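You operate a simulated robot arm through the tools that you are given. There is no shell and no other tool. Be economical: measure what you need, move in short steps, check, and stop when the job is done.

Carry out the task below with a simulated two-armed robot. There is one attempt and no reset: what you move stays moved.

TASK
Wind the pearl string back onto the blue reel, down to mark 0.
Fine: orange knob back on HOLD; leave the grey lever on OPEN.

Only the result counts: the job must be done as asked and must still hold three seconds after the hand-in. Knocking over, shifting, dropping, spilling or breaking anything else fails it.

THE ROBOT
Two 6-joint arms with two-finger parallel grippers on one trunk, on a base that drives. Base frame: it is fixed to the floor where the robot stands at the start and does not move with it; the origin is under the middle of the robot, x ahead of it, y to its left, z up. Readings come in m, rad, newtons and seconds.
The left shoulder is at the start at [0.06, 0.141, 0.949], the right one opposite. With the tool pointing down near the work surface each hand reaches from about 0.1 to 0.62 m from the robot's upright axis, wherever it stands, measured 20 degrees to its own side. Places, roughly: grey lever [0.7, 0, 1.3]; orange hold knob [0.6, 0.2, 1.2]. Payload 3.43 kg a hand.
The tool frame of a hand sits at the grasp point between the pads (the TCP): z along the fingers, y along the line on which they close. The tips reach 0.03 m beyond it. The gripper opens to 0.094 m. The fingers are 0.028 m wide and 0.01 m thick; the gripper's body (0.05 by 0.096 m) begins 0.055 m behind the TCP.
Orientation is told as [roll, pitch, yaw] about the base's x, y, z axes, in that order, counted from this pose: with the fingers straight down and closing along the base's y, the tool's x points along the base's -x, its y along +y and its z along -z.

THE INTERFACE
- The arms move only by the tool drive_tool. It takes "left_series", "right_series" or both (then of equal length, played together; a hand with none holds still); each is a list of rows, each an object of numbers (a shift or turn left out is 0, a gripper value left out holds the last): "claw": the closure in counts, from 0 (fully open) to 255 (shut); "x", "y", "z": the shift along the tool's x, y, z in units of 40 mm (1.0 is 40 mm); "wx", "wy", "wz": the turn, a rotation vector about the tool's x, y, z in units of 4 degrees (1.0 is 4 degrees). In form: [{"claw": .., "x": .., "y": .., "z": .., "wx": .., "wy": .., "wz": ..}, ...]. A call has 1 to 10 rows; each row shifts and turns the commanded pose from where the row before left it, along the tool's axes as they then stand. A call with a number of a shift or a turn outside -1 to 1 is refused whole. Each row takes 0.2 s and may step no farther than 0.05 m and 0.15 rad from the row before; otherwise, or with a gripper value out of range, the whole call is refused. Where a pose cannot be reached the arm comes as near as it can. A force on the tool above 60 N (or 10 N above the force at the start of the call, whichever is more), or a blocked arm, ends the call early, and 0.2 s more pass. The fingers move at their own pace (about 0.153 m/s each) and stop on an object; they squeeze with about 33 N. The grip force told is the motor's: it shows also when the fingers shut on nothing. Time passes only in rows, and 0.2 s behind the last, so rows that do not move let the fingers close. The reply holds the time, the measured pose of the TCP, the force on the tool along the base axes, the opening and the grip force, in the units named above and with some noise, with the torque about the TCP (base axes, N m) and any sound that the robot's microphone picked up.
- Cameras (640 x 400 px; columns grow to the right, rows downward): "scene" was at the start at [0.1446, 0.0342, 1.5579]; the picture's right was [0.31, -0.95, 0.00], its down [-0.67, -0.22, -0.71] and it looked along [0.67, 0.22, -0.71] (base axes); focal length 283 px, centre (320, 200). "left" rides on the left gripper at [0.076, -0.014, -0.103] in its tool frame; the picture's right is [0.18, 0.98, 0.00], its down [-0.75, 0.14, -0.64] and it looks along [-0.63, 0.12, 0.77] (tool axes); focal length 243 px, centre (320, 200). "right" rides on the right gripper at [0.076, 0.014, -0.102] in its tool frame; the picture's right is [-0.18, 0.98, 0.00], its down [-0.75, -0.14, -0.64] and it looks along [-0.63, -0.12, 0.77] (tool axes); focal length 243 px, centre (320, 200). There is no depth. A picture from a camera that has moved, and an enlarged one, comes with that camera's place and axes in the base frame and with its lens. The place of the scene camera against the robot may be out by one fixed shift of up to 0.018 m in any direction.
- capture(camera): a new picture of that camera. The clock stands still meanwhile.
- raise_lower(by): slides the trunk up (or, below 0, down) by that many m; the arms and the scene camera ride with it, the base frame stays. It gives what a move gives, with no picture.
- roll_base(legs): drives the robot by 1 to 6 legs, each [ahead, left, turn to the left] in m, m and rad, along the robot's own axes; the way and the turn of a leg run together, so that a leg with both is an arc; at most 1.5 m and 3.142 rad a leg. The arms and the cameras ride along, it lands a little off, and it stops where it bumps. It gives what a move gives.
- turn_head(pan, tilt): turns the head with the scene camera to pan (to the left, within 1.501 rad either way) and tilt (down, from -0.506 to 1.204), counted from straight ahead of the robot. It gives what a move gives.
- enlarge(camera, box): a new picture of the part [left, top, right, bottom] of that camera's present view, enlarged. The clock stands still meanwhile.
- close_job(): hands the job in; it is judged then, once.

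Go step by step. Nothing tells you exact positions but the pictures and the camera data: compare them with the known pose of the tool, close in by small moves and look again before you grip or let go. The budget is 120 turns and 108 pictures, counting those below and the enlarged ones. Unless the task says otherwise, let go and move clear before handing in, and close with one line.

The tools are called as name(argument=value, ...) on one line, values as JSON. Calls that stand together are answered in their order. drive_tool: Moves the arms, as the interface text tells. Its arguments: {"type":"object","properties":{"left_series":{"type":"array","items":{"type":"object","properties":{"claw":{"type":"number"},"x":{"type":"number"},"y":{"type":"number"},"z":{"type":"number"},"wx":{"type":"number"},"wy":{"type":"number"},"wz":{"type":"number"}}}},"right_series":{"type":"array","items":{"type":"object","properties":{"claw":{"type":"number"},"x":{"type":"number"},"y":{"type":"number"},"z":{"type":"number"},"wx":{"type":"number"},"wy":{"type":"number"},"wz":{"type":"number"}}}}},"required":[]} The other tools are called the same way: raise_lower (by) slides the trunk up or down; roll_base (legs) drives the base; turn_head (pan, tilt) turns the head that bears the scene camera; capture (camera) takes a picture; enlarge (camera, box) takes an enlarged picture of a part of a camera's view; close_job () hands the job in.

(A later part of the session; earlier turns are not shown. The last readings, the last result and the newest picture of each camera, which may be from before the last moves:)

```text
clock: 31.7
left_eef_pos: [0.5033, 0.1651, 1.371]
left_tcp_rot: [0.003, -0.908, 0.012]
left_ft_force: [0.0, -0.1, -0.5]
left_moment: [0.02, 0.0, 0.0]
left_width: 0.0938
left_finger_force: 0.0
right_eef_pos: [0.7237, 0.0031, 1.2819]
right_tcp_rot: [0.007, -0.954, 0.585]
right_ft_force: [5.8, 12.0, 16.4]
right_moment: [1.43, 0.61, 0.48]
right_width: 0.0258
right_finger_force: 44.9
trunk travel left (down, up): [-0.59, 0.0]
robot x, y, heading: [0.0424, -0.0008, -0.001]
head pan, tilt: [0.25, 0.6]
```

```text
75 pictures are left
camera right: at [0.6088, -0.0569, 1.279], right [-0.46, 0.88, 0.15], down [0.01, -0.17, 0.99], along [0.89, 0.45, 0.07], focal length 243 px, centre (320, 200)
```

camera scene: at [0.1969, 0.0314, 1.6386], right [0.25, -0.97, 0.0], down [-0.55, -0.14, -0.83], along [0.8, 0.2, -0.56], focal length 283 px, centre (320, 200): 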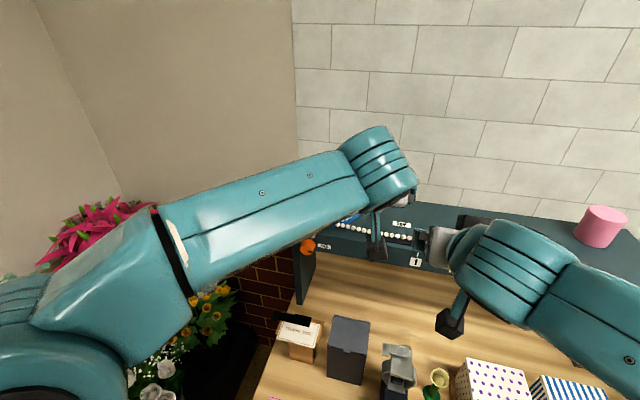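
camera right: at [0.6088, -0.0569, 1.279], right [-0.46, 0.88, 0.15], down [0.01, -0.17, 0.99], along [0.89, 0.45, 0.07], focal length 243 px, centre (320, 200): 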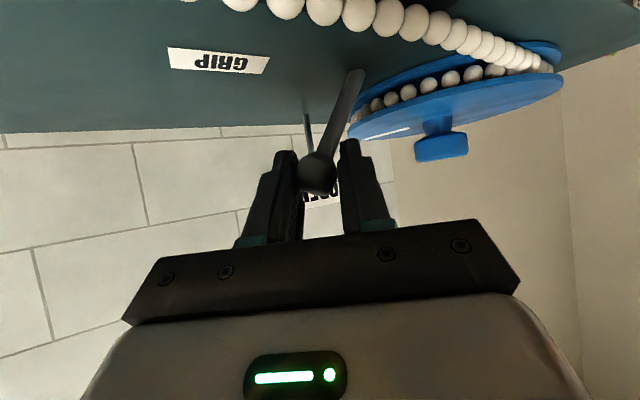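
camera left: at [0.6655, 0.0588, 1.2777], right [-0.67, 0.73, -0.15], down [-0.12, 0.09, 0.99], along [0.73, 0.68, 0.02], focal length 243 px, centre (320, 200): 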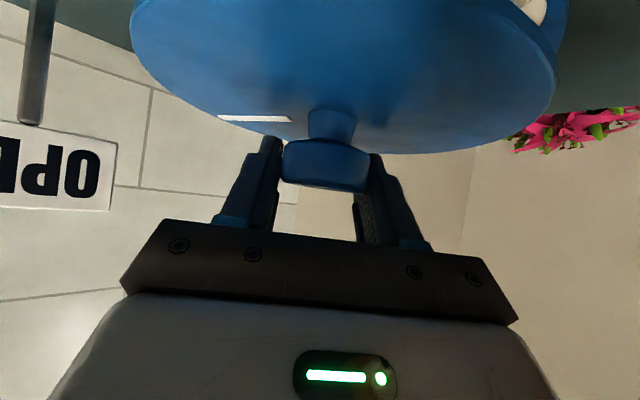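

The ball is gripped. I'll swing the lever along its arc, right and down toward GRIP, in small steps.

drive_tool(right_series=[{"z": 0.005, "x": 0.13, "y": -0.105}, {"z": 0.005, "x": 0.13, "y": -0.105}, {"z": 0.03, "x": 0.14, "y": -0.085}, {"z": 0.03, "x": 0.14, "y": -0.085}, {}])

capture(camera="right")

enlarge(camera="scene", box=[300, 150, 460, 250])

```text
clock: 32.4
left_eef_pos: [0.5035, 0.1645, 1.37]
left_tcp_rot: [0.002, -0.907, 0.013]
left_ft_force: [0.8, -0.5, 0.4]
left_moment: [0.02, 0.02, -0.01]
left_width: 0.0942
left_finger_force: 0.1
right_eef_pos: [0.724, 0.0008, 1.2822]
right_tcp_rot: [0.023, -0.984, 0.576]
right_ft_force: [3.3, 31.5, 10.9]
right_moment: [2.16, -0.18, 0.09]
right_width: 0.0257
right_finger_force: 44.6
trunk travel left (down, up): [-0.59, 0.0]
robot x, y, heading: [0.0446, -0.0024, 0.002]
head pan, tilt: [0.25, 0.6]
stopped in row 3 (right hand): the force on the tool passed its limit at 63 N (the readings are from after the stop); the commanded pose is now the measured one
```

```text
74 pictures are left
camera right: at [0.6092, -0.059, 1.2754], right [-0.46, 0.87, 0.17], down [-0.01, -0.19, 0.98], along [0.89, 0.45, 0.1], focal length 243 px, centre (320, 200)
```

right: 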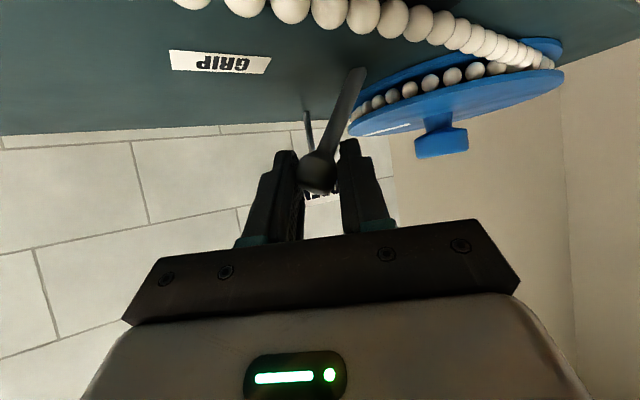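

```text
4.00 times, centred on (380, 200) of scene
camera zoom: at [0.1976, 0.0328, 1.6379], right [0.25, -0.97, 0.0], down [-0.55, -0.14, -0.82], along [0.8, 0.2, -0.57], focal length 1131 px, centre (80, 200)
```

zoom: 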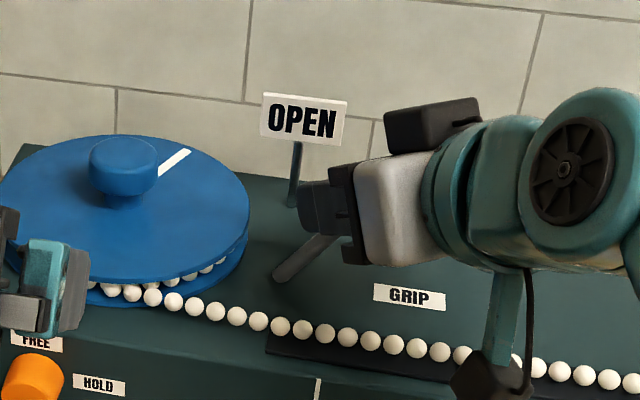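

The lever won't go further right, so it may already be at its GRIP stop. The OPEN sign stands directly behind the base. I'll probe the other way, along the arc toward upright.

drive_tool(right_series=[{"x": -0.12, "y": 0.105}, {"x": -0.12, "y": 0.105}, {"x": -0.1, "y": 0.12}, {}])

capture(camera="right")

```text
clock: 33.4
left_eef_pos: [0.5043, 0.1619, 1.3709]
left_tcp_rot: [0.007, -0.907, 0.011]
left_ft_force: [0.4, -0.3, -0.7]
left_moment: [0.01, 0.01, -0.03]
left_width: 0.0938
left_finger_force: 0.0
right_eef_pos: [0.725, 0.007, 1.2867]
right_tcp_rot: [0.008, -0.966, 0.58]
right_ft_force: [-6.0, -6.8, -16.3]
right_moment: [-0.95, 0.83, -0.18]
right_width: 0.0235
right_finger_force: 44.5
trunk travel left (down, up): [-0.59, 0.0]
robot x, y, heading: [0.0433, 0.0006, -0.001]
head pan, tilt: [0.25, 0.6]
```

```text
72 pictures are left
camera right: at [0.6093, -0.0522, 1.2824], right [-0.46, 0.87, 0.16], down [0.0, -0.18, 0.98], along [0.89, 0.45, 0.08], focal length 243 px, centre (320, 200)
```

right: 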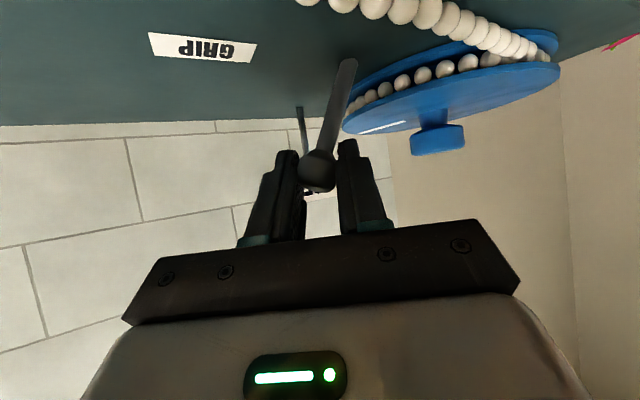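

That also resists, so the axis isn't along x. I'll return to neutral and probe along +x toward the OPEN sign, in case the lever pivots about the vertical.

drive_tool(right_series=[{"x": 0.155, "y": -0.11, "z": 0.02}, {"x": 0.155, "y": -0.11, "z": 0.02}, {}])

drive_tool(right_series=[{"x": -0.097, "y": -0.11, "z": 0.137}, {}])

drive_tool(right_series=[{"x": 0.097, "y": 0.11, "z": -0.137}, {"x": 0.097, "y": 0.11, "z": -0.137}, {}])

```text
clock: 34.2
left_eef_pos: [0.5031, 0.1678, 1.371]
left_tcp_rot: [0.0, -0.908, 0.014]
left_ft_force: [0.5, 0.1, 0.2]
left_moment: [0.02, 0.0, -0.01]
left_width: 0.0941
left_finger_force: 0.0
right_eef_pos: [0.7246, 0.0037, 1.2859]
right_tcp_rot: [0.006, -0.987, 0.583]
right_ft_force: [6.9, 24.7, 13.3]
right_moment: [2.12, -1.1, -0.39]
right_width: 0.0235
right_finger_force: 45.1
trunk travel left (down, up): [-0.59, 0.0]
robot x, y, heading: [0.0415, -0.0019, -0.003]
head pan, tilt: [0.25, 0.6]
```

```text
clock: 34.8
left_eef_pos: [0.4969, 0.1639, 1.3737]
left_tcp_rot: [0.002, -0.913, 0.014]
left_ft_force: [-0.5, 0.0, 0.4]
left_moment: [0.02, 0.0, -0.03]
left_width: 0.094
left_finger_force: 0.0
right_eef_pos: [0.7231, 0.003, 1.2856]
right_tcp_rot: [0.007, -0.98, 0.586]
right_ft_force: [-24.1, 16.3, 18.6]
right_moment: [1.77, 0.13, 0.14]
right_width: 0.0236
right_finger_force: 44.6
trunk travel left (down, up): [-0.59, 0.0]
robot x, y, heading: [0.0401, 0.0014, 0.0]
head pan, tilt: [0.25, 0.6]
```

```text
clock: 35.6
left_eef_pos: [0.5089, 0.1661, 1.3689]
left_tcp_rot: [0.002, -0.904, 0.015]
left_ft_force: [-0.7, 0.2, -0.1]
left_moment: [-0.02, 0.0, -0.03]
left_width: 0.0939
left_finger_force: 0.0
right_eef_pos: [0.7235, 0.0016, 1.2844]
right_tcp_rot: [0.005, -0.993, 0.578]
right_ft_force: [41.8, 21.0, 29.3]
right_moment: [2.45, 0.03, 0.34]
right_width: 0.0245
right_finger_force: 45.3
trunk travel left (down, up): [-0.59, 0.0]
robot x, y, heading: [0.0428, 0.0009, -0.001]
head pan, tilt: [0.25, 0.6]
```

The lever is stiff in ±x and downward and gave a little toward upright. I'll make a longer attempt along the upright arc, with the force limit protecting it.

drive_tool(right_series=[{"x": -0.097, "y": -0.11, "z": 0.137}, {"z": 0.03, "x": -0.19, "y": 0.2}, {"z": 0.063, "x": -0.16, "y": 0.22}, {}])

capture(camera="right")

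```text
clock: 36.6
left_eef_pos: [0.5039, 0.1615, 1.3714]
left_tcp_rot: [0.007, -0.906, 0.009]
left_ft_force: [-0.2, -0.3, -0.1]
left_moment: [0.0, 0.0, 0.05]
left_width: 0.094
left_finger_force: 0.0
right_eef_pos: [0.7248, 0.0174, 1.2886]
right_tcp_rot: [0.012, -0.975, 0.582]
right_ft_force: [6.4, -8.5, 9.3]
right_moment: [-0.43, 0.59, -0.25]
right_width: 0.0221
right_finger_force: 45.5
trunk travel left (down, up): [-0.59, 0.0]
robot x, y, heading: [0.0445, 0.0018, -0.003]
head pan, tilt: [0.25, 0.6]
```

```text
71 pictures are left
camera right: at [0.6091, -0.0421, 1.2834], right [-0.46, 0.87, 0.16], down [-0.01, -0.18, 0.98], along [0.89, 0.45, 0.09], focal length 243 px, centre (320, 200)
```

right: 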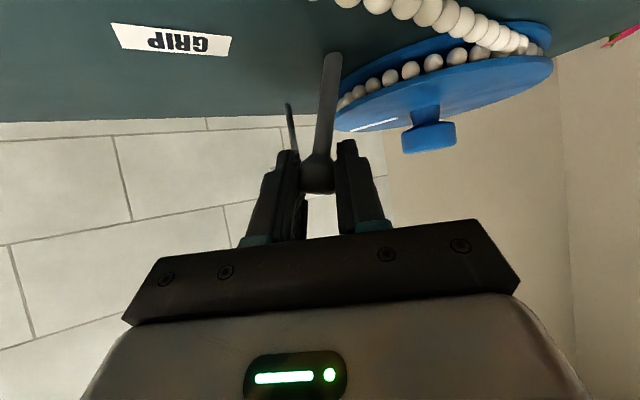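

The lever did swing: it started leaning against the stop beside the GRIP label, so it was on GRIP and OPEN is the other way. I'll continue the arc gently toward OPEN.

drive_tool(right_series=[{"z": 0.1, "x": -0.125, "y": 0.23}, {"z": 0.126, "x": -0.09, "y": 0.233}, {}])

drive_tool(right_series=[{"z": 0.152, "x": -0.05, "y": 0.23}, {"z": 0.17, "x": -0.01, "y": 0.22}, {}])

capture(camera="right")

enlarge(camera="scene", box=[300, 150, 460, 250])

```text
clock: 37.4
left_eef_pos: [0.5042, 0.1605, 1.3724]
left_tcp_rot: [0.008, -0.907, 0.009]
left_ft_force: [1.1, 0.3, -0.8]
left_moment: [0.0, 0.0, -0.03]
left_width: 0.094
left_finger_force: 0.0
right_eef_pos: [0.7237, 0.0387, 1.2913]
right_tcp_rot: [0.012, -0.974, 0.579]
right_ft_force: [4.3, -15.6, 4.5]
right_moment: [-0.72, 0.75, -0.01]
right_width: 0.021
right_finger_force: 44.5
trunk travel left (down, up): [-0.59, 0.0]
robot x, y, heading: [0.0418, -0.0018, 0.001]
head pan, tilt: [0.25, 0.6]
```

```text
clock: 38.0
left_eef_pos: [0.4967, 0.1588, 1.3738]
left_tcp_rot: [0.009, -0.912, 0.011]
left_ft_force: [-0.7, 1.0, 0.3]
left_moment: [-0.04, -0.01, -0.1]
left_width: 0.0939
left_finger_force: 0.1
right_eef_pos: [0.724, 0.0407, 1.2911]
right_tcp_rot: [-0.003, -0.977, 0.568]
right_ft_force: [-16.4, -52.2, -0.7]
right_moment: [-0.83, 0.6, -0.35]
right_width: 0.0213
right_finger_force: 44.5
trunk travel left (down, up): [-0.59, 0.0]
robot x, y, heading: [0.0398, -0.0001, -0.0]
head pan, tilt: [0.25, 0.6]
stopped in row 3 (right hand): the force on the tool passed its limit at 62 N (the readings are from after the stop); the commanded pose is now the measured one
```

```text
70 pictures are left
camera right: at [0.6079, -0.0161, 1.2849], right [-0.44, 0.89, 0.15], down [-0.02, -0.18, 0.98], along [0.9, 0.43, 0.09], focal length 243 px, centre (320, 200)
```

right: 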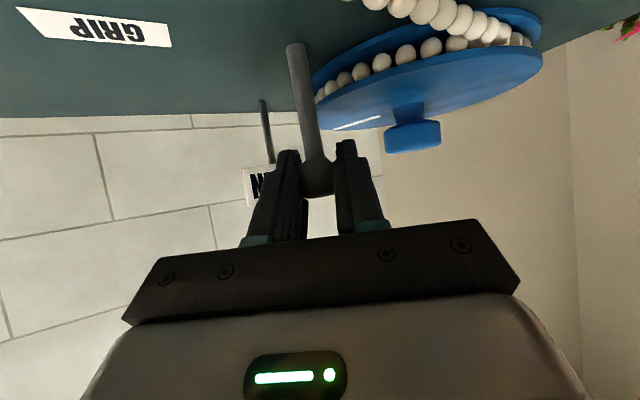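

```text
4.00 times, centred on (380, 200) of scene
camera zoom: at [0.19, 0.0269, 1.6391], right [0.25, -0.97, 0.0], down [-0.54, -0.14, -0.83], along [0.8, 0.2, -0.56], focal length 1131 px, centre (80, 200)
```

zoom: 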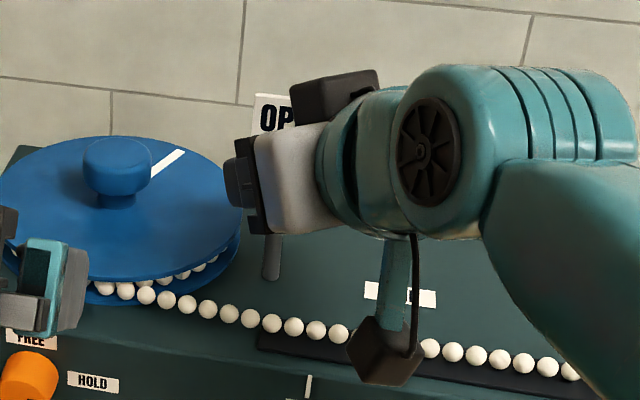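

The lever stops upright, in line with the OPEN sign, so upright is OPEN and it began on GRIP. I'll put it back to GRIP, keeping hold of the ball, so the string is clamped while the left hand turns the knob to FREE.

drive_tool(right_series=[{"z": -0.11, "x": 0.11, "y": -0.23}, {"z": -0.08, "x": 0.147, "y": -0.225}, {"z": -0.047, "x": 0.177, "y": -0.21}, {"z": -0.012, "x": 0.095, "y": -0.1}, {}])

capture(camera="right")

capture(camera="scene")

```text
clock: 39.2
left_eef_pos: [0.4994, 0.1633, 1.373]
left_tcp_rot: [0.001, -0.911, 0.011]
left_ft_force: [0.8, 0.4, 0.2]
left_moment: [0.0, 0.0, -0.01]
left_width: 0.0942
left_finger_force: 0.1
right_eef_pos: [0.724, 0.0166, 1.2827]
right_tcp_rot: [0.0, -0.987, 0.577]
right_ft_force: [-4.6, 7.1, 29.2]
right_moment: [1.16, -0.45, 0.0]
right_width: 0.0218
right_finger_force: 45.3
trunk travel left (down, up): [-0.59, 0.0]
robot x, y, heading: [0.0439, -0.0007, -0.001]
head pan, tilt: [0.25, 0.6]
```

```text
68 pictures are left
camera right: at [0.6079, -0.0408, 1.2749], right [-0.45, 0.88, 0.15], down [-0.03, -0.18, 0.98], along [0.89, 0.44, 0.11], focal length 243 px, centre (320, 200)
```

right: 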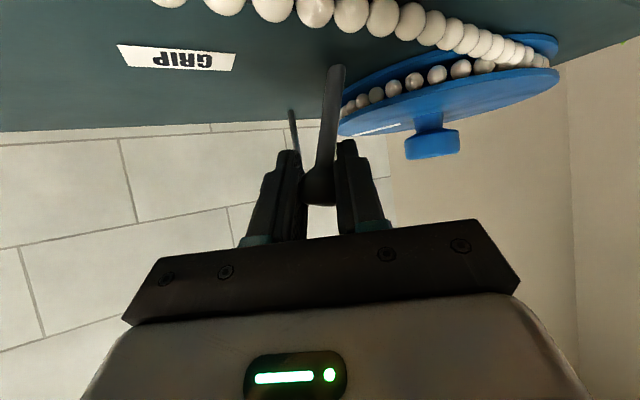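

```text
67 pictures are left
camera scene: at [0.1918, 0.0321, 1.6393], right [0.25, -0.97, 0.0], down [-0.54, -0.14, -0.83], along [0.8, 0.2, -0.56], focal length 283 px, centre (320, 200)
```

scene: 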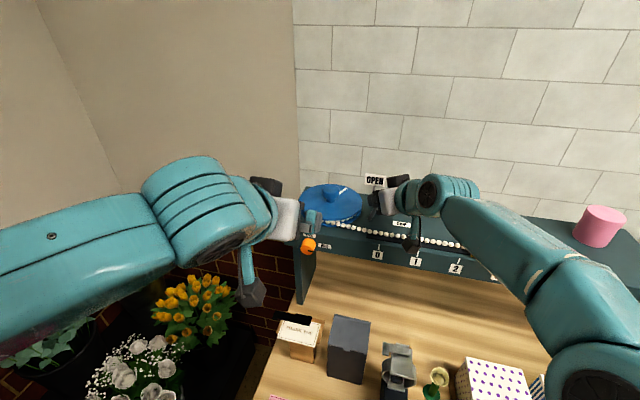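

The lever is only partly back. I'll push further to the right until it stops.

drive_tool(right_series=[{"z": -0.09, "x": 0.064, "y": -0.165}, {"z": -0.09, "x": 0.064, "y": -0.165}, {}])

capture(camera="right")

```text
clock: 40.0
left_eef_pos: [0.5025, 0.1665, 1.3716]
left_tcp_rot: [0.0, -0.91, 0.015]
left_ft_force: [-1.0, 0.4, -0.3]
left_moment: [0.04, 0.01, -0.04]
left_width: 0.0941
left_finger_force: 0.0
right_eef_pos: [0.7253, 0.0077, 1.2792]
right_tcp_rot: [-0.001, -0.984, 0.581]
right_ft_force: [2.1, 20.6, 21.9]
right_moment: [1.96, 0.05, 0.29]
right_width: 0.0264
right_finger_force: 45.3
trunk travel left (down, up): [-0.59, 0.0]
robot x, y, heading: [0.0446, 0.001, -0.0]
head pan, tilt: [0.25, 0.6]
```

```text
66 pictures are left
camera right: at [0.6093, -0.0521, 1.272], right [-0.45, 0.88, 0.15], down [-0.02, -0.18, 0.98], along [0.89, 0.44, 0.1], focal length 243 px, centre (320, 200)
```

right: 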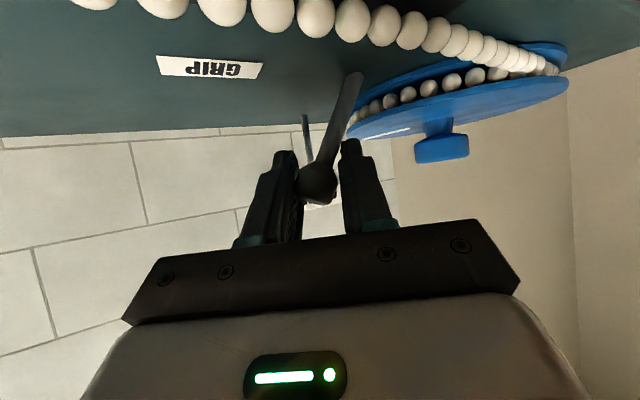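

drive_tool(right_series=[{"z": -0.05, "x": 0.13, "y": -0.19}, {}, {}])

enlarge(camera="right", box=[220, 20, 420, 145])

```text
clock: 40.8
left_eef_pos: [0.5036, 0.1696, 1.3721]
left_tcp_rot: [-0.005, -0.908, 0.017]
left_ft_force: [0.0, 1.0, 0.2]
left_moment: [-0.02, -0.03, -0.02]
left_width: 0.0943
left_finger_force: 0.1
right_eef_pos: [0.7259, 0.0027, 1.2773]
right_tcp_rot: [-0.003, -0.987, 0.583]
right_ft_force: [9.6, 41.6, 28.1]
right_moment: [2.2, 0.08, 0.17]
right_width: 0.0277
right_finger_force: 45.0
trunk travel left (down, up): [-0.59, 0.0]
robot x, y, heading: [0.0398, -0.0025, 0.004]
head pan, tilt: [0.25, 0.6]
```

```text
3.20 times, centred on (320, 82) of right
camera zoom: at [0.6098, -0.0554, 1.2702], right [-0.46, 0.88, 0.15], down [-0.02, -0.18, 0.98], along [0.89, 0.44, 0.1], focal length 776 px, centre (320, 576)
```

zoom: 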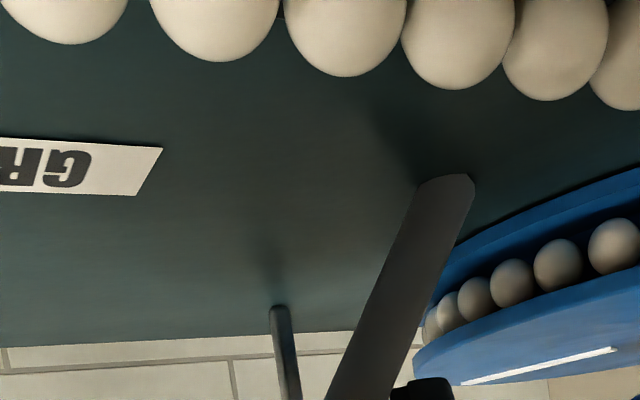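

The lever is at its GRIP stop and the string is clamped. Now I'll lower the left hand in front of the orange knob, pitching nearly horizontal.

drive_tool(left_series=[{"z": 0.439, "x": 0.399, "wy": -1}, {"z": 0.41, "x": 0.429, "wy": -1}, {"z": 0.379, "x": 0.457, "wy": -1}, {"z": 0.346, "x": 0.482, "wy": -1}, {"z": 0.312, "x": 0.505, "wy": -1}, {"z": 0.276, "x": 0.525, "wy": -1}, {"z": 0.239, "x": 0.544, "wy": -1}, {"z": 0.2, "x": 0.559, "wy": -1}, {}], right_series=[{"x": -0.05, "y": 0.08}, {}, {}, {}, {}, {}, {}, {}, {}])

capture(camera="left")

```text
clock: 42.8
left_eef_pos: [0.5403, 0.1678, 1.1857]
left_tcp_rot: [-0.016, -1.466, 0.034]
left_ft_force: [-0.1, -0.5, -0.6]
left_moment: [0.0, 0.02, -0.05]
left_width: 0.0939
left_finger_force: 0.1
left hand out of reach, approached as far as the arm can: row 8
right_eef_pos: [0.726, 0.004, 1.2769]
right_tcp_rot: [-0.001, -0.983, 0.579]
right_ft_force: [12.2, 32.2, 23.9]
right_moment: [1.93, 0.39, 0.37]
right_width: 0.0275
right_finger_force: 45.1
trunk travel left (down, up): [-0.59, 0.0]
robot x, y, heading: [0.0416, -0.0006, -0.001]
head pan, tilt: [0.25, 0.6]
```

```text
64 pictures are left
camera left: at [0.4332, 0.1499, 1.1189], right [-0.04, 0.98, -0.18], down [-0.56, 0.13, 0.82], along [0.83, 0.13, 0.55], focal length 243 px, centre (320, 200)
```

left: 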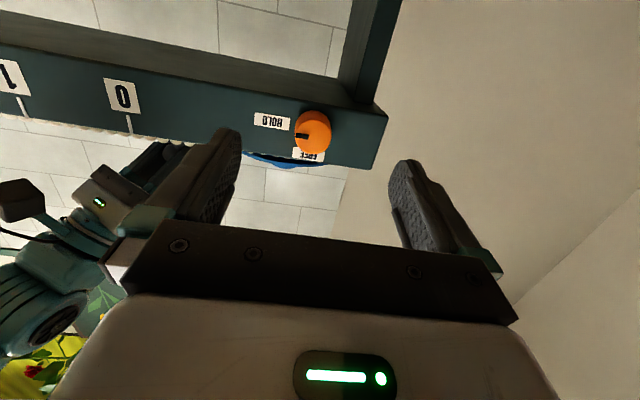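

The knob face is confirmed at about [0.63, 0.163, 1.186]. I'll level the hand, pre-roll it +40° for stroke room, and come closer.

drive_tool(left_series=[{"z": 0.5, "y": -0.06, "wy": -0.75}, {"z": 0.5, "y": -0.06, "wy": -0.75}, {"wz": 1}, {"wz": 1}, {"wz": 1}, {"wz": 1}, {"wz": 1}, {"wz": 1}, {"wz": 1}, {"wz": 1}])

capture(camera="left")

```text
clock: 45.0
left_eef_pos: [0.5759, 0.1397, 1.192]
left_tcp_rot: [1.568, -1.012, -1.549]
left_ft_force: [0.1, 1.1, -0.7]
left_moment: [0.03, 0.02, -0.02]
left_width: 0.0941
left_finger_force: 0.0
left hand out of reach, approached as far as the arm can: row 1, 2
right_eef_pos: [0.7251, 0.0026, 1.2769]
right_tcp_rot: [0.0, -0.984, 0.579]
right_ft_force: [11.9, 32.6, 23.6]
right_moment: [1.88, 0.22, 0.22]
right_width: 0.0276
right_finger_force: 44.9
trunk travel left (down, up): [-0.59, 0.0]
robot x, y, heading: [0.0433, -0.0018, 0.002]
head pan, tilt: [0.25, 0.6]
```

```text
63 pictures are left
camera left: at [0.4749, 0.1668, 1.119], right [-0.02, 0.93, 0.37], down [-0.64, -0.29, 0.71], along [0.77, -0.22, 0.6], focal length 243 px, centre (320, 200)
```

left: 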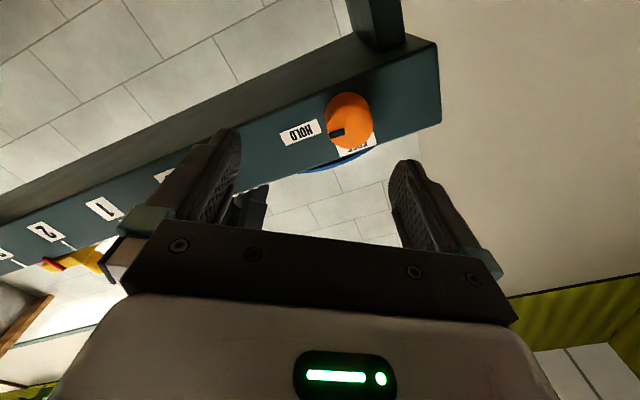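

The hand is level, rolled about 32°, and 2.5 cm off the knob axis. I'll centre on the knob and come forward.

drive_tool(left_series=[{"x": 0.23, "y": 0.2}, {"x": 0.23, "y": 0.2}, {"z": 0.4}, {}])

capture(camera="left")

```text
clock: 46.0
left_eef_pos: [0.5874, 0.1412, 1.1954]
left_tcp_rot: [1.565, -1.014, -1.543]
left_ft_force: [0.6, -0.6, -0.2]
left_moment: [0.0, 0.02, -0.01]
left_width: 0.0941
left_finger_force: 0.0
left hand out of reach, approached as far as the arm can: row 1, 2, 3
right_eef_pos: [0.7259, 0.0024, 1.2768]
right_tcp_rot: [0.0, -0.983, 0.58]
right_ft_force: [11.4, 32.1, 23.3]
right_moment: [1.9, 0.24, 0.23]
right_width: 0.0277
right_finger_force: 45.4
trunk travel left (down, up): [-0.59, 0.0]
robot x, y, heading: [0.042, 0.0007, 0.001]
head pan, tilt: [0.25, 0.6]
```

```text
62 pictures are left
camera left: at [0.4852, 0.1669, 1.1227], right [-0.02, 0.93, 0.36], down [-0.63, -0.29, 0.72], along [0.77, -0.22, 0.6], focal length 243 px, centre (320, 200)
```

left: 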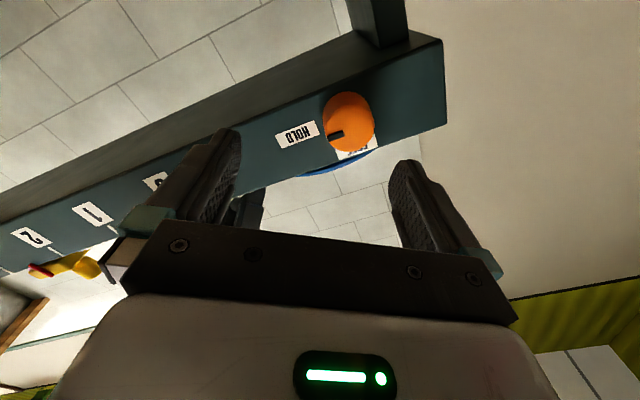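

The arm can't follow at this orientation. I'll undo the roll and lower the pitch to about 70° to find a reachable pose.

drive_tool(left_series=[{"wz": -1, "z": -0.2}, {"wz": -1, "z": -0.2}, {"wz": -1}, {"wz": -1}, {"wz": -1}, {"wz": -1}, {"wz": -1}, {"wz": -1}, {"wy": 1}, {"wy": 1}])

drive_tool(left_series=[{"wy": 1}, {"wy": 1}, {"wy": 1}, {}])

capture(camera="left")

```text
clock: 48.2
left_eef_pos: [0.5702, 0.1398, 1.1952]
left_tcp_rot: [-0.013, -1.43, 0.027]
left_ft_force: [-0.1, 0.2, -0.8]
left_moment: [0.0, 0.01, 0.01]
left_width: 0.0938
left_finger_force: 0.0
right_eef_pos: [0.726, 0.0026, 1.2791]
right_tcp_rot: [0.0, -0.983, 0.58]
right_ft_force: [11.5, 32.2, 24.4]
right_moment: [1.83, 0.19, 0.22]
right_width: 0.0274
right_finger_force: 44.9
trunk travel left (down, up): [-0.59, 0.0]
robot x, y, heading: [0.0414, -0.004, 0.0]
head pan, tilt: [0.25, 0.6]
```

```text
clock: 49.2
left_eef_pos: [0.5702, 0.1403, 1.196]
left_tcp_rot: [-0.003, -1.221, 0.017]
left_ft_force: [0.2, -0.3, 0.9]
left_moment: [0.02, 0.02, 0.01]
left_width: 0.0941
left_finger_force: 0.1
right_eef_pos: [0.7266, 0.0023, 1.2785]
right_tcp_rot: [0.0, -0.984, 0.578]
right_ft_force: [12.0, 32.5, 24.3]
right_moment: [1.83, 0.21, 0.2]
right_width: 0.0273
right_finger_force: 45.0
trunk travel left (down, up): [-0.59, 0.0]
robot x, y, heading: [0.0405, 0.0003, -0.002]
head pan, tilt: [0.25, 0.6]
```

```text
61 pictures are left
camera left: at [0.4503, 0.1237, 1.1582], right [-0.08, 0.98, -0.17], down [-0.35, 0.14, 0.93], along [0.93, 0.13, 0.33], focal length 243 px, centre (320, 200)
```

left: 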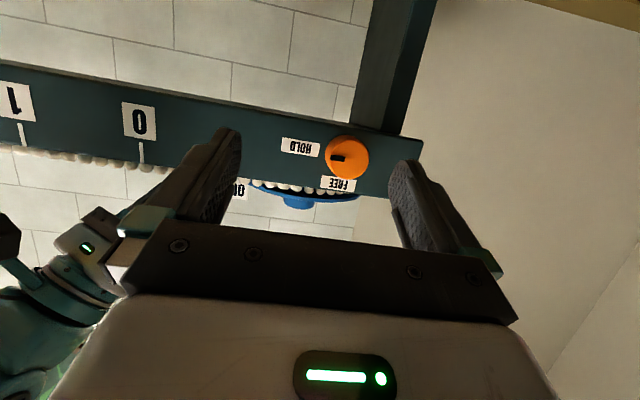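

At 70° pitch it's reachable. I'll centre on the knob and advance most of the way.

drive_tool(left_series=[{"y": 0.31}, {"y": 0.31}, {"z": 0.4, "x": -0.11}, {"z": 0.4, "x": -0.11}, {}])

capture(camera="left")

```text
clock: 50.4
left_eef_pos: [0.6023, 0.1653, 1.1939]
left_tcp_rot: [-0.003, -1.222, 0.017]
left_ft_force: [-0.1, -0.3, 0.1]
left_moment: [-0.03, 0.0, -0.01]
left_width: 0.0941
left_finger_force: 0.1
right_eef_pos: [0.7247, 0.0026, 1.2782]
right_tcp_rot: [-0.001, -0.985, 0.58]
right_ft_force: [11.4, 32.0, 25.2]
right_moment: [1.87, 0.3, 0.26]
right_width: 0.0273
right_finger_force: 45.3
trunk travel left (down, up): [-0.59, 0.0]
robot x, y, heading: [0.0438, -0.001, -0.002]
head pan, tilt: [0.25, 0.6]
```

```text
60 pictures are left
camera left: at [0.4828, 0.1493, 1.1555], right [-0.08, 0.98, -0.17], down [-0.35, 0.14, 0.93], along [0.93, 0.13, 0.33], focal length 243 px, centre (320, 200)
```

left: 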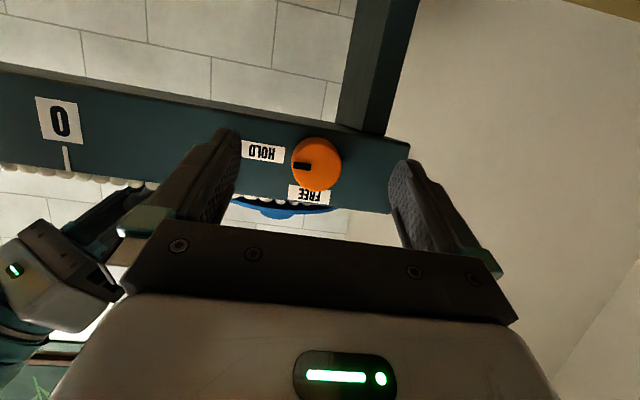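

The knob is centred. I'll do the final approach with the TCP on the knob axis, then close.

drive_tool(left_series=[{"z": 0.34, "x": 0.06, "y": -0.03}, {}, {"claw": 120}, {"claw": 255}, {}, {}])

capture(camera="left")

```text
clock: 50.9
left_eef_pos: [0.6126, 0.1634, 1.1878]
left_tcp_rot: [-0.001, -1.224, 0.014]
left_ft_force: [-20.5, 7.9, 7.2]
left_moment: [-0.54, -0.28, -0.75]
left_width: 0.0896
left_finger_force: 0.1
right_eef_pos: [0.7259, 0.0026, 1.2803]
right_tcp_rot: [0.006, -0.996, 0.573]
right_ft_force: [15.0, 22.2, 6.8]
right_moment: [1.65, -0.34, 0.22]
right_width: 0.0258
right_finger_force: 44.6
trunk travel left (down, up): [-0.59, 0.0]
robot x, y, heading: [0.0444, -0.0012, 0.001]
head pan, tilt: [0.25, 0.6]
stopped in row 2 (right hand): the force on the tool passed its limit at 63 N (the readings are from after the stop); the commanded pose is now the measured one
```

```text
59 pictures are left
camera left: at [0.4915, 0.1464, 1.15], right [-0.08, 0.98, -0.17], down [-0.35, 0.14, 0.93], along [0.93, 0.13, 0.33], focal length 243 px, centre (320, 200)
```

left: 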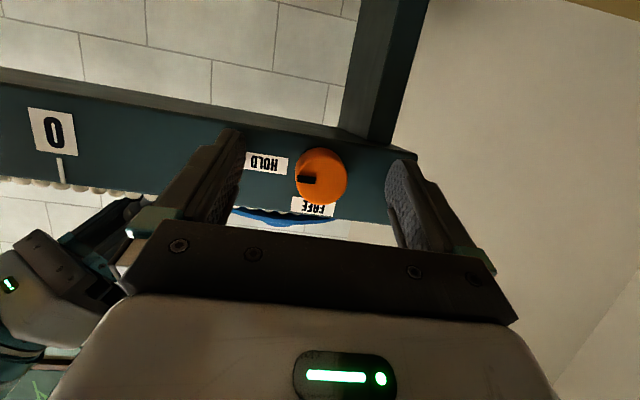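

The tips touched the shelf front. I'll back off 5 mm, then close.

drive_tool(left_series=[{"z": -0.14, "x": 0.05}, {}])

drive_tool(left_series=[{"claw": 120}, {"claw": 255}, {}, {}])

capture(camera="left")

```text
clock: 51.5
left_eef_pos: [0.608, 0.1624, 1.1867]
left_tcp_rot: [0.002, -1.224, 0.007]
left_ft_force: [-0.2, -1.6, -0.9]
left_moment: [0.01, -0.01, 0.0]
left_width: 0.0939
left_finger_force: 0.2
right_eef_pos: [0.7253, 0.0023, 1.2797]
right_tcp_rot: [-0.002, -0.993, 0.577]
right_ft_force: [0.5, 25.3, 15.8]
right_moment: [1.77, 0.16, 0.06]
right_width: 0.0261
right_finger_force: 45.4
trunk travel left (down, up): [-0.59, 0.0]
robot x, y, heading: [0.0415, 0.0011, 0.001]
head pan, tilt: [0.25, 0.6]
```

```text
clock: 52.5
left_eef_pos: [0.6076, 0.1634, 1.1866]
left_tcp_rot: [-0.001, -1.224, 0.016]
left_ft_force: [5.0, 9.7, -2.5]
left_moment: [-0.04, 0.16, 0.4]
left_width: 0.0308
left_finger_force: 44.6
right_eef_pos: [0.7258, 0.0023, 1.2808]
right_tcp_rot: [-0.005, -0.992, 0.582]
right_ft_force: [-1.3, 17.3, 23.9]
right_moment: [1.53, 0.42, 0.24]
right_width: 0.0258
right_finger_force: 44.8
trunk travel left (down, up): [-0.59, 0.0]
robot x, y, heading: [0.043, 0.0009, 0.002]
head pan, tilt: [0.25, 0.6]
```

```text
58 pictures are left
camera left: at [0.4865, 0.1479, 1.1497], right [-0.08, 0.98, -0.17], down [-0.35, 0.14, 0.93], along [0.93, 0.13, 0.33], focal length 243 px, centre (320, 200)
```

left: 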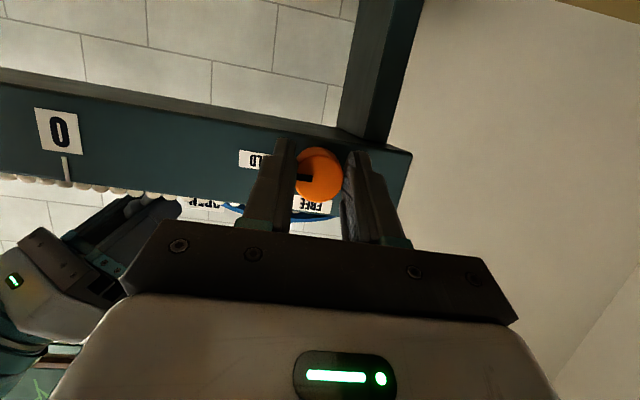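

The knob is gripped. Now I'll turn it counter-clockwise, from HOLD toward FREE, about the knob axis.

drive_tool(left_series=[{"wx": 0.34, "wz": -0.94}, {"wx": 0.34, "wz": -0.94}, {"wx": 0.34, "wz": -0.94}, {"wx": 0.34, "wz": -0.94}, {"wx": 0.34, "wz": -0.94}, {"wx": 0.34, "wz": -0.94}])

capture(camera="left")

```text
clock: 53.9
left_eef_pos: [0.6071, 0.1629, 1.1907]
left_tcp_rot: [-0.854, -1.022, 0.821]
left_ft_force: [-20.4, 16.1, 0.2]
left_moment: [0.04, -0.45, 1.12]
left_width: 0.0302
left_finger_force: 45.4
left hand out of reach, approached as far as the arm can: row 6
right_eef_pos: [0.7261, 0.0037, 1.2812]
right_tcp_rot: [0.001, -0.995, 0.576]
right_ft_force: [12.1, 20.4, 3.0]
right_moment: [1.42, -0.07, 0.36]
right_width: 0.025
right_finger_force: 45.1
trunk travel left (down, up): [-0.59, 0.0]
robot x, y, heading: [0.0449, -0.0007, -0.0]
head pan, tilt: [0.25, 0.6]
stopped in row 6 (left hand): the force on the tool passed its limit at 67 N (the readings are from after the stop); the commanded pose is now the measured one
```

```text
57 pictures are left
camera left: at [0.4861, 0.1331, 1.1655], right [-0.11, 0.83, -0.54], down [-0.34, 0.48, 0.81], along [0.94, 0.27, 0.23], focal length 243 px, centre (320, 200)
```

left: 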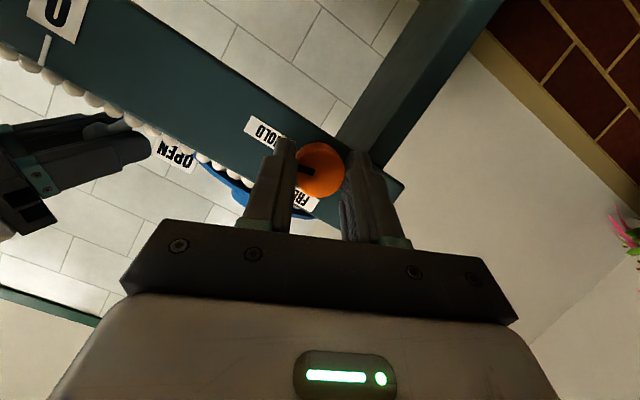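

The knob turned about 24° with the hand before the arm reached its limit. I'll ratchet: open, rotate back, regrip and turn again.

drive_tool(left_series=[{"claw": 100}, {"z": -0.1}, {"wx": -0.34, "wz": 0.94}, {"wx": -0.34, "wz": 0.94}, {"wx": -0.34, "wz": 0.94}, {"wx": -0.34, "wz": 0.94}, {"wx": -0.34, "wz": 0.94}, {"wx": -0.34, "wz": 0.94}, {"wx": -0.34, "wz": 0.94}, {"wx": -0.34, "wz": 0.94}])

drive_tool(left_series=[{"wx": -0.34, "wz": 0.94}, {"wx": -0.34, "wz": 0.94}, {"wx": -0.34, "wz": 0.94}, {"wx": -0.34, "wz": 0.94}, {}])

capture(camera="left")

```text
clock: 56.1
left_eef_pos: [0.6049, 0.1628, 1.1927]
left_tcp_rot: [0.412, -1.163, -0.36]
left_ft_force: [-0.2, 0.0, 0.2]
left_moment: [0.0, 0.0, 0.0]
left_width: 0.0573
left_finger_force: 0.0
right_eef_pos: [0.7259, 0.0022, 1.2811]
right_tcp_rot: [-0.002, -0.992, 0.578]
right_ft_force: [-0.9, 30.0, 6.3]
right_moment: [1.79, 0.31, 0.14]
right_width: 0.0253
right_finger_force: 44.2
trunk travel left (down, up): [-0.59, 0.0]
robot x, y, heading: [0.0434, 0.0006, -0.001]
head pan, tilt: [0.25, 0.6]
```

```text
clock: 57.3
left_eef_pos: [0.6047, 0.1628, 1.1923]
left_tcp_rot: [0.901, -1.001, -0.804]
left_ft_force: [-0.4, 0.9, 0.6]
left_moment: [0.0, -0.01, 0.0]
left_width: 0.057
left_finger_force: 0.1
right_eef_pos: [0.726, 0.0027, 1.2809]
right_tcp_rot: [-0.002, -0.993, 0.581]
right_ft_force: [-1.1, 29.3, 7.4]
right_moment: [1.8, 0.3, 0.12]
right_width: 0.0255
right_finger_force: 45.0
trunk travel left (down, up): [-0.59, 0.0]
robot x, y, heading: [0.0422, 0.0026, -0.006]
head pan, tilt: [0.25, 0.6]
```

```text
56 pictures are left
camera left: at [0.4823, 0.1615, 1.1562], right [-0.08, 0.96, 0.26], down [-0.31, -0.27, 0.91], along [0.95, -0.01, 0.32], focal length 243 px, centre (320, 200)
```

left: 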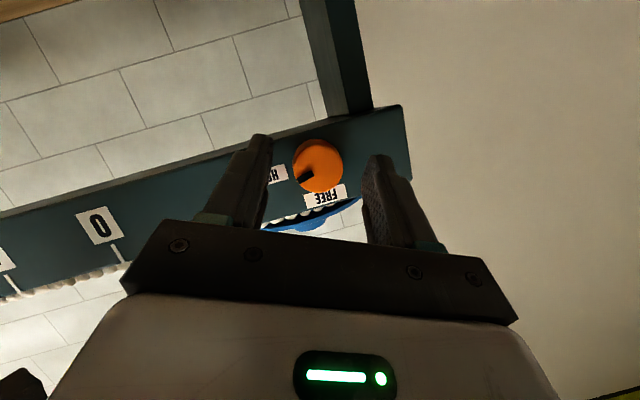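

The knob kept its position. I'll rotate the hand back 20° more for a longer stroke, then regrip.

drive_tool(left_series=[{"wx": -0.34, "wz": 0.94}, {"wx": -0.34, "wz": 0.94}, {"wx": -0.34, "wz": 0.94}, {"wx": -0.34, "wz": 0.94}, {"wx": -0.34, "wz": 0.94}, {"z": 0.08}, {"claw": 255}, {}, {}])

drive_tool(left_series=[{"wx": 0.34, "wz": -0.94}, {"wx": 0.34, "wz": -0.94}, {"wx": 0.34, "wz": -0.94}, {"wx": 0.34, "wz": -0.94}, {"wx": 0.34, "wz": -0.94}, {"wx": 0.34, "wz": -0.94}, {"wx": 0.34, "wz": -0.94}, {"wx": 0.34, "wz": -0.94}, {"wx": 0.34, "wz": -0.94}])

capture(camera="left")

```text
clock: 59.3
left_eef_pos: [0.6062, 0.1623, 1.1892]
left_tcp_rot: [1.205, -0.712, -1.05]
left_ft_force: [-4.6, -10.3, -11.7]
left_moment: [-0.08, -0.01, -0.88]
left_width: 0.0308
left_finger_force: 44.6
right_eef_pos: [0.7259, 0.0027, 1.2813]
right_tcp_rot: [0.0, -0.995, 0.577]
right_ft_force: [-0.3, 32.5, 8.1]
right_moment: [1.93, 0.12, -0.04]
right_width: 0.0251
right_finger_force: 44.6
trunk travel left (down, up): [-0.59, 0.0]
robot x, y, heading: [0.0431, 0.001, 0.003]
head pan, tilt: [0.25, 0.6]
```

```text
clock: 61.3
left_eef_pos: [0.6065, 0.1629, 1.191]
left_tcp_rot: [0.404, -1.163, -0.353]
left_ft_force: [-14.9, -4.4, -11.0]
left_moment: [-0.04, 0.9, -0.21]
left_width: 0.0306
left_finger_force: 44.4
right_eef_pos: [0.7256, 0.0033, 1.2809]
right_tcp_rot: [-0.001, -0.991, 0.58]
right_ft_force: [8.2, 31.6, 8.9]
right_moment: [1.89, 0.35, 0.19]
right_width: 0.0256
right_finger_force: 45.1
trunk travel left (down, up): [-0.59, 0.0]
robot x, y, heading: [0.0436, 0.0034, 0.004]
head pan, tilt: [0.25, 0.6]
```

```text
55 pictures are left
camera left: at [0.4852, 0.1513, 1.1557], right [-0.09, 1.0, -0.02], down [-0.32, -0.01, 0.95], along [0.94, 0.09, 0.32], focal length 243 px, centre (320, 200)
```

left: 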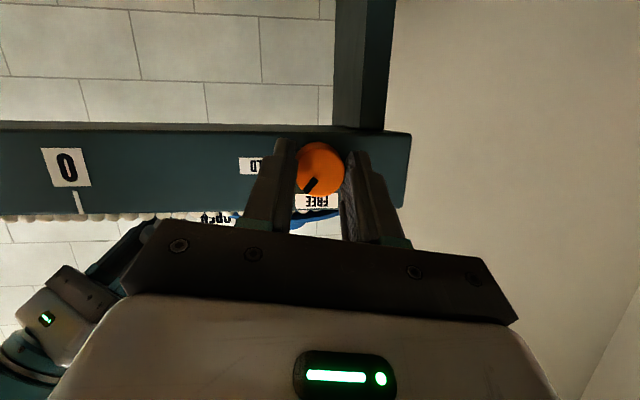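

The mark is now more than halfway to FREE. I'll continue.

drive_tool(left_series=[{"wx": 0.34, "wz": -0.94}, {"wx": 0.34, "wz": -0.94}, {"wx": 0.34, "wz": -0.94}, {"wx": 0.34, "wz": -0.94}, {"wx": 0.34, "wz": -0.94}, {"wx": 0.34, "wz": -0.94}, {"wx": 0.34, "wz": -0.94}])

capture(camera="left")

```text
clock: 62.9
left_eef_pos: [0.6061, 0.1644, 1.1912]
left_tcp_rot: [-0.751, -1.072, 0.723]
left_ft_force: [-10.3, 12.8, -11.2]
left_moment: [0.05, 1.28, -0.06]
left_width: 0.0306
left_finger_force: 45.1
right_eef_pos: [0.7262, 0.0023, 1.2814]
right_tcp_rot: [-0.007, -0.994, 0.581]
right_ft_force: [2.1, 23.3, 13.0]
right_moment: [1.74, 0.25, 0.09]
right_width: 0.0252
right_finger_force: 44.8
trunk travel left (down, up): [-0.59, 0.0]
robot x, y, heading: [0.0444, 0.0023, 0.002]
head pan, tilt: [0.25, 0.6]
```

```text
54 pictures are left
camera left: at [0.486, 0.1358, 1.1641], right [-0.1, 0.87, -0.48], down [-0.33, 0.43, 0.84], along [0.94, 0.25, 0.25], focal length 243 px, centre (320, 200)
```

left: 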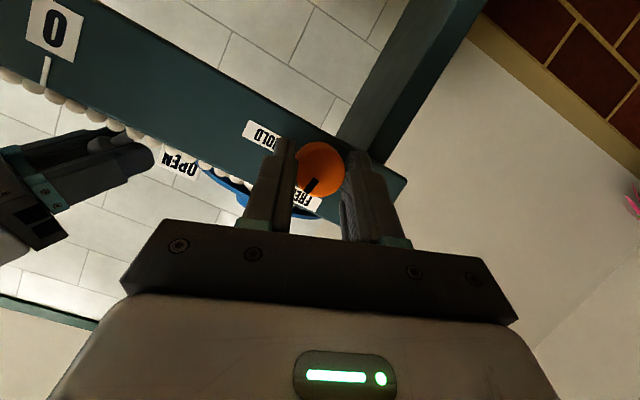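

The mark now points at FREE. I'll give it one more small nudge, then release, back off and inspect.

drive_tool(left_series=[{"wx": 0.34, "wz": -0.94}, {}, {"claw": 100}, {"claw": 60}, {"z": -0.5}, {"z": -0.5}, {"z": -0.5}])

capture(camera="left")

capture(camera="scene")

```text
clock: 64.5
left_eef_pos: [0.5506, 0.1689, 1.212]
left_tcp_rot: [-0.852, -1.027, 0.811]
left_ft_force: [-0.2, 0.9, 0.6]
left_moment: [-0.03, 0.01, -0.01]
left_width: 0.0716
left_finger_force: 0.2
right_eef_pos: [0.7262, 0.0016, 1.2813]
right_tcp_rot: [-0.004, -0.995, 0.578]
right_ft_force: [3.1, 28.5, 13.3]
right_moment: [1.86, 0.15, -0.07]
right_width: 0.0253
right_finger_force: 45.2
trunk travel left (down, up): [-0.59, 0.0]
robot x, y, heading: [0.0431, 0.001, -0.006]
head pan, tilt: [0.25, 0.6]
```

```text
53 pictures are left
camera left: at [0.4303, 0.1384, 1.1868], right [-0.1, 0.84, -0.54], down [-0.34, 0.48, 0.81], along [0.94, 0.26, 0.23], focal length 243 px, centre (320, 200)
```

left: 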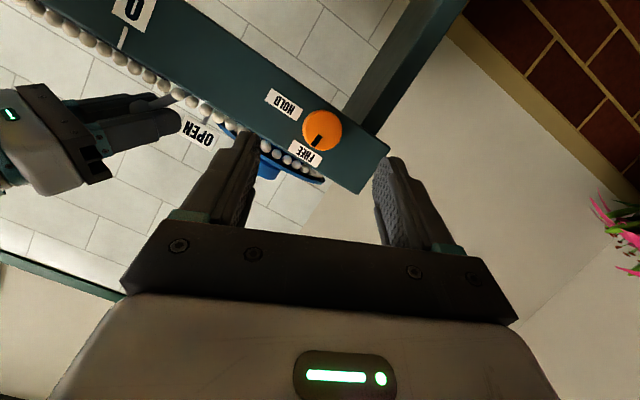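

```text
52 pictures are left
camera scene: at [0.1957, 0.037, 1.6387], right [0.25, -0.97, 0.0], down [-0.55, -0.14, -0.82], along [0.8, 0.2, -0.57], focal length 283 px, centre (320, 200)
```

scene: 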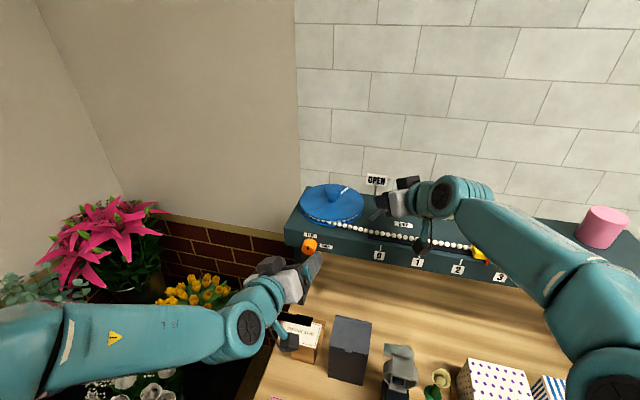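

The knob is on FREE and the slider hasn't moved. Now I'll unroll the left hand and lift it toward the reel.

drive_tool(left_series=[{"wx": -0.34, "wz": 0.94}, {"wx": -0.34, "wz": 0.94}, {"wx": -0.34, "wz": 0.94}, {"wx": -0.34, "wz": 0.94}, {"wx": -0.34, "wz": 0.94}, {"wx": -0.34, "wz": 0.94}, {"wx": -0.34, "wz": 0.94, "claw": 0}])

drive_tool(left_series=[{"x": -0.6, "z": -0.25, "wy": 1}, {"x": -0.6, "z": -0.3, "wy": 1}, {"x": -0.6, "z": -0.35, "wy": 1}, {"x": -0.6, "z": -0.4, "wy": 1}, {"x": -0.35, "z": -0.3}])

capture(camera="left")

```text
clock: 66.1
left_eef_pos: [0.5505, 0.1696, 1.2134]
left_tcp_rot: [0.24, -1.184, -0.201]
left_ft_force: [-0.6, -0.1, -0.3]
left_moment: [-0.05, 0.01, -0.03]
left_width: 0.0939
left_finger_force: 0.0
right_eef_pos: [0.7272, 0.0018, 1.2813]
right_tcp_rot: [-0.001, -0.995, 0.576]
right_ft_force: [3.1, 28.9, 15.6]
right_moment: [1.9, 0.21, 0.08]
right_width: 0.0251
right_finger_force: 45.4
trunk travel left (down, up): [-0.59, 0.0]
robot x, y, heading: [0.0462, -0.0016, -0.0]
head pan, tilt: [0.25, 0.6]
```

```text
clock: 67.3
left_eef_pos: [0.5488, 0.1584, 1.3419]
left_tcp_rot: [0.142, -0.906, -0.092]
left_ft_force: [0.4, -0.6, 0.4]
left_moment: [0.04, -0.03, -0.04]
left_width: 0.094
left_finger_force: 0.0
right_eef_pos: [0.7265, 0.0031, 1.2805]
right_tcp_rot: [-0.004, -0.995, 0.579]
right_ft_force: [3.9, 29.1, 16.3]
right_moment: [1.86, 0.19, 0.07]
right_width: 0.0253
right_finger_force: 45.2
trunk travel left (down, up): [-0.59, 0.0]
robot x, y, heading: [0.04, 0.001, 0.007]
head pan, tilt: [0.25, 0.6]
```

```text
51 pictures are left
camera left: at [0.4225, 0.1409, 1.3405], right [-0.13, 0.99, -0.06], down [-0.05, 0.05, 1.0], along [0.99, 0.14, 0.04], focal length 243 px, centre (320, 200)
```

left: 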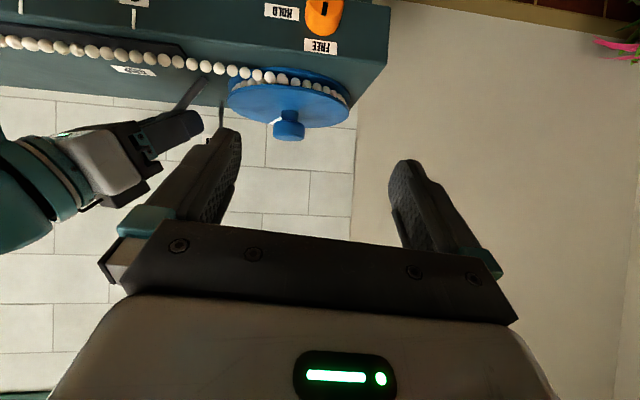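

I'll level the small roll and approach the cap at about 5° yaw, clear of the right hand.

drive_tool(left_series=[{"wz": -0.8}, {"wz": -0.8}, {"z": 0.89, "x": -0.353, "y": -0.195}, {"z": 0.89, "x": -0.353, "y": -0.195}, {"z": 0.89, "x": -0.353, "y": -0.195}, {"z": 0.89, "x": -0.353, "y": -0.195}, {}])

capture(camera="left")

```text
clock: 68.9
left_eef_pos: [0.6991, 0.1396, 1.2979]
left_tcp_rot: [-0.002, -0.919, 0.091]
left_ft_force: [0.4, -0.3, 0.2]
left_moment: [0.0, 0.01, -0.01]
left_width: 0.094
left_finger_force: 0.1
right_eef_pos: [0.7258, 0.0026, 1.2817]
right_tcp_rot: [-0.003, -0.996, 0.578]
right_ft_force: [4.0, 28.1, 15.7]
right_moment: [1.87, 0.42, 0.24]
right_width: 0.0253
right_finger_force: 44.9
trunk travel left (down, up): [-0.59, 0.0]
robot x, y, heading: [0.0417, -0.0003, -0.004]
head pan, tilt: [0.25, 0.6]
```

```text
50 pictures are left
camera left: at [0.5744, 0.114, 1.2989], right [-0.2, 0.97, -0.15], down [-0.06, 0.14, 0.99], along [0.98, 0.21, 0.04], focal length 243 px, centre (320, 200)
```

left: 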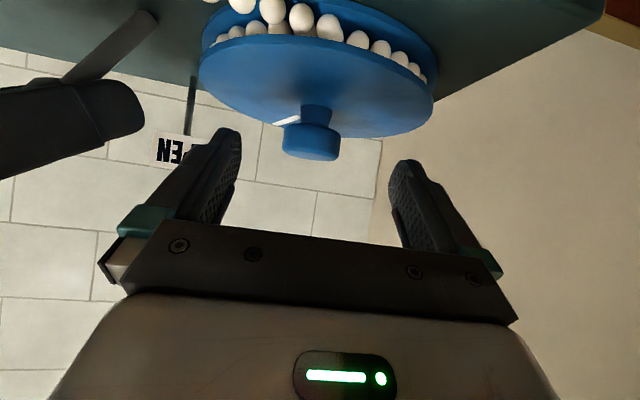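

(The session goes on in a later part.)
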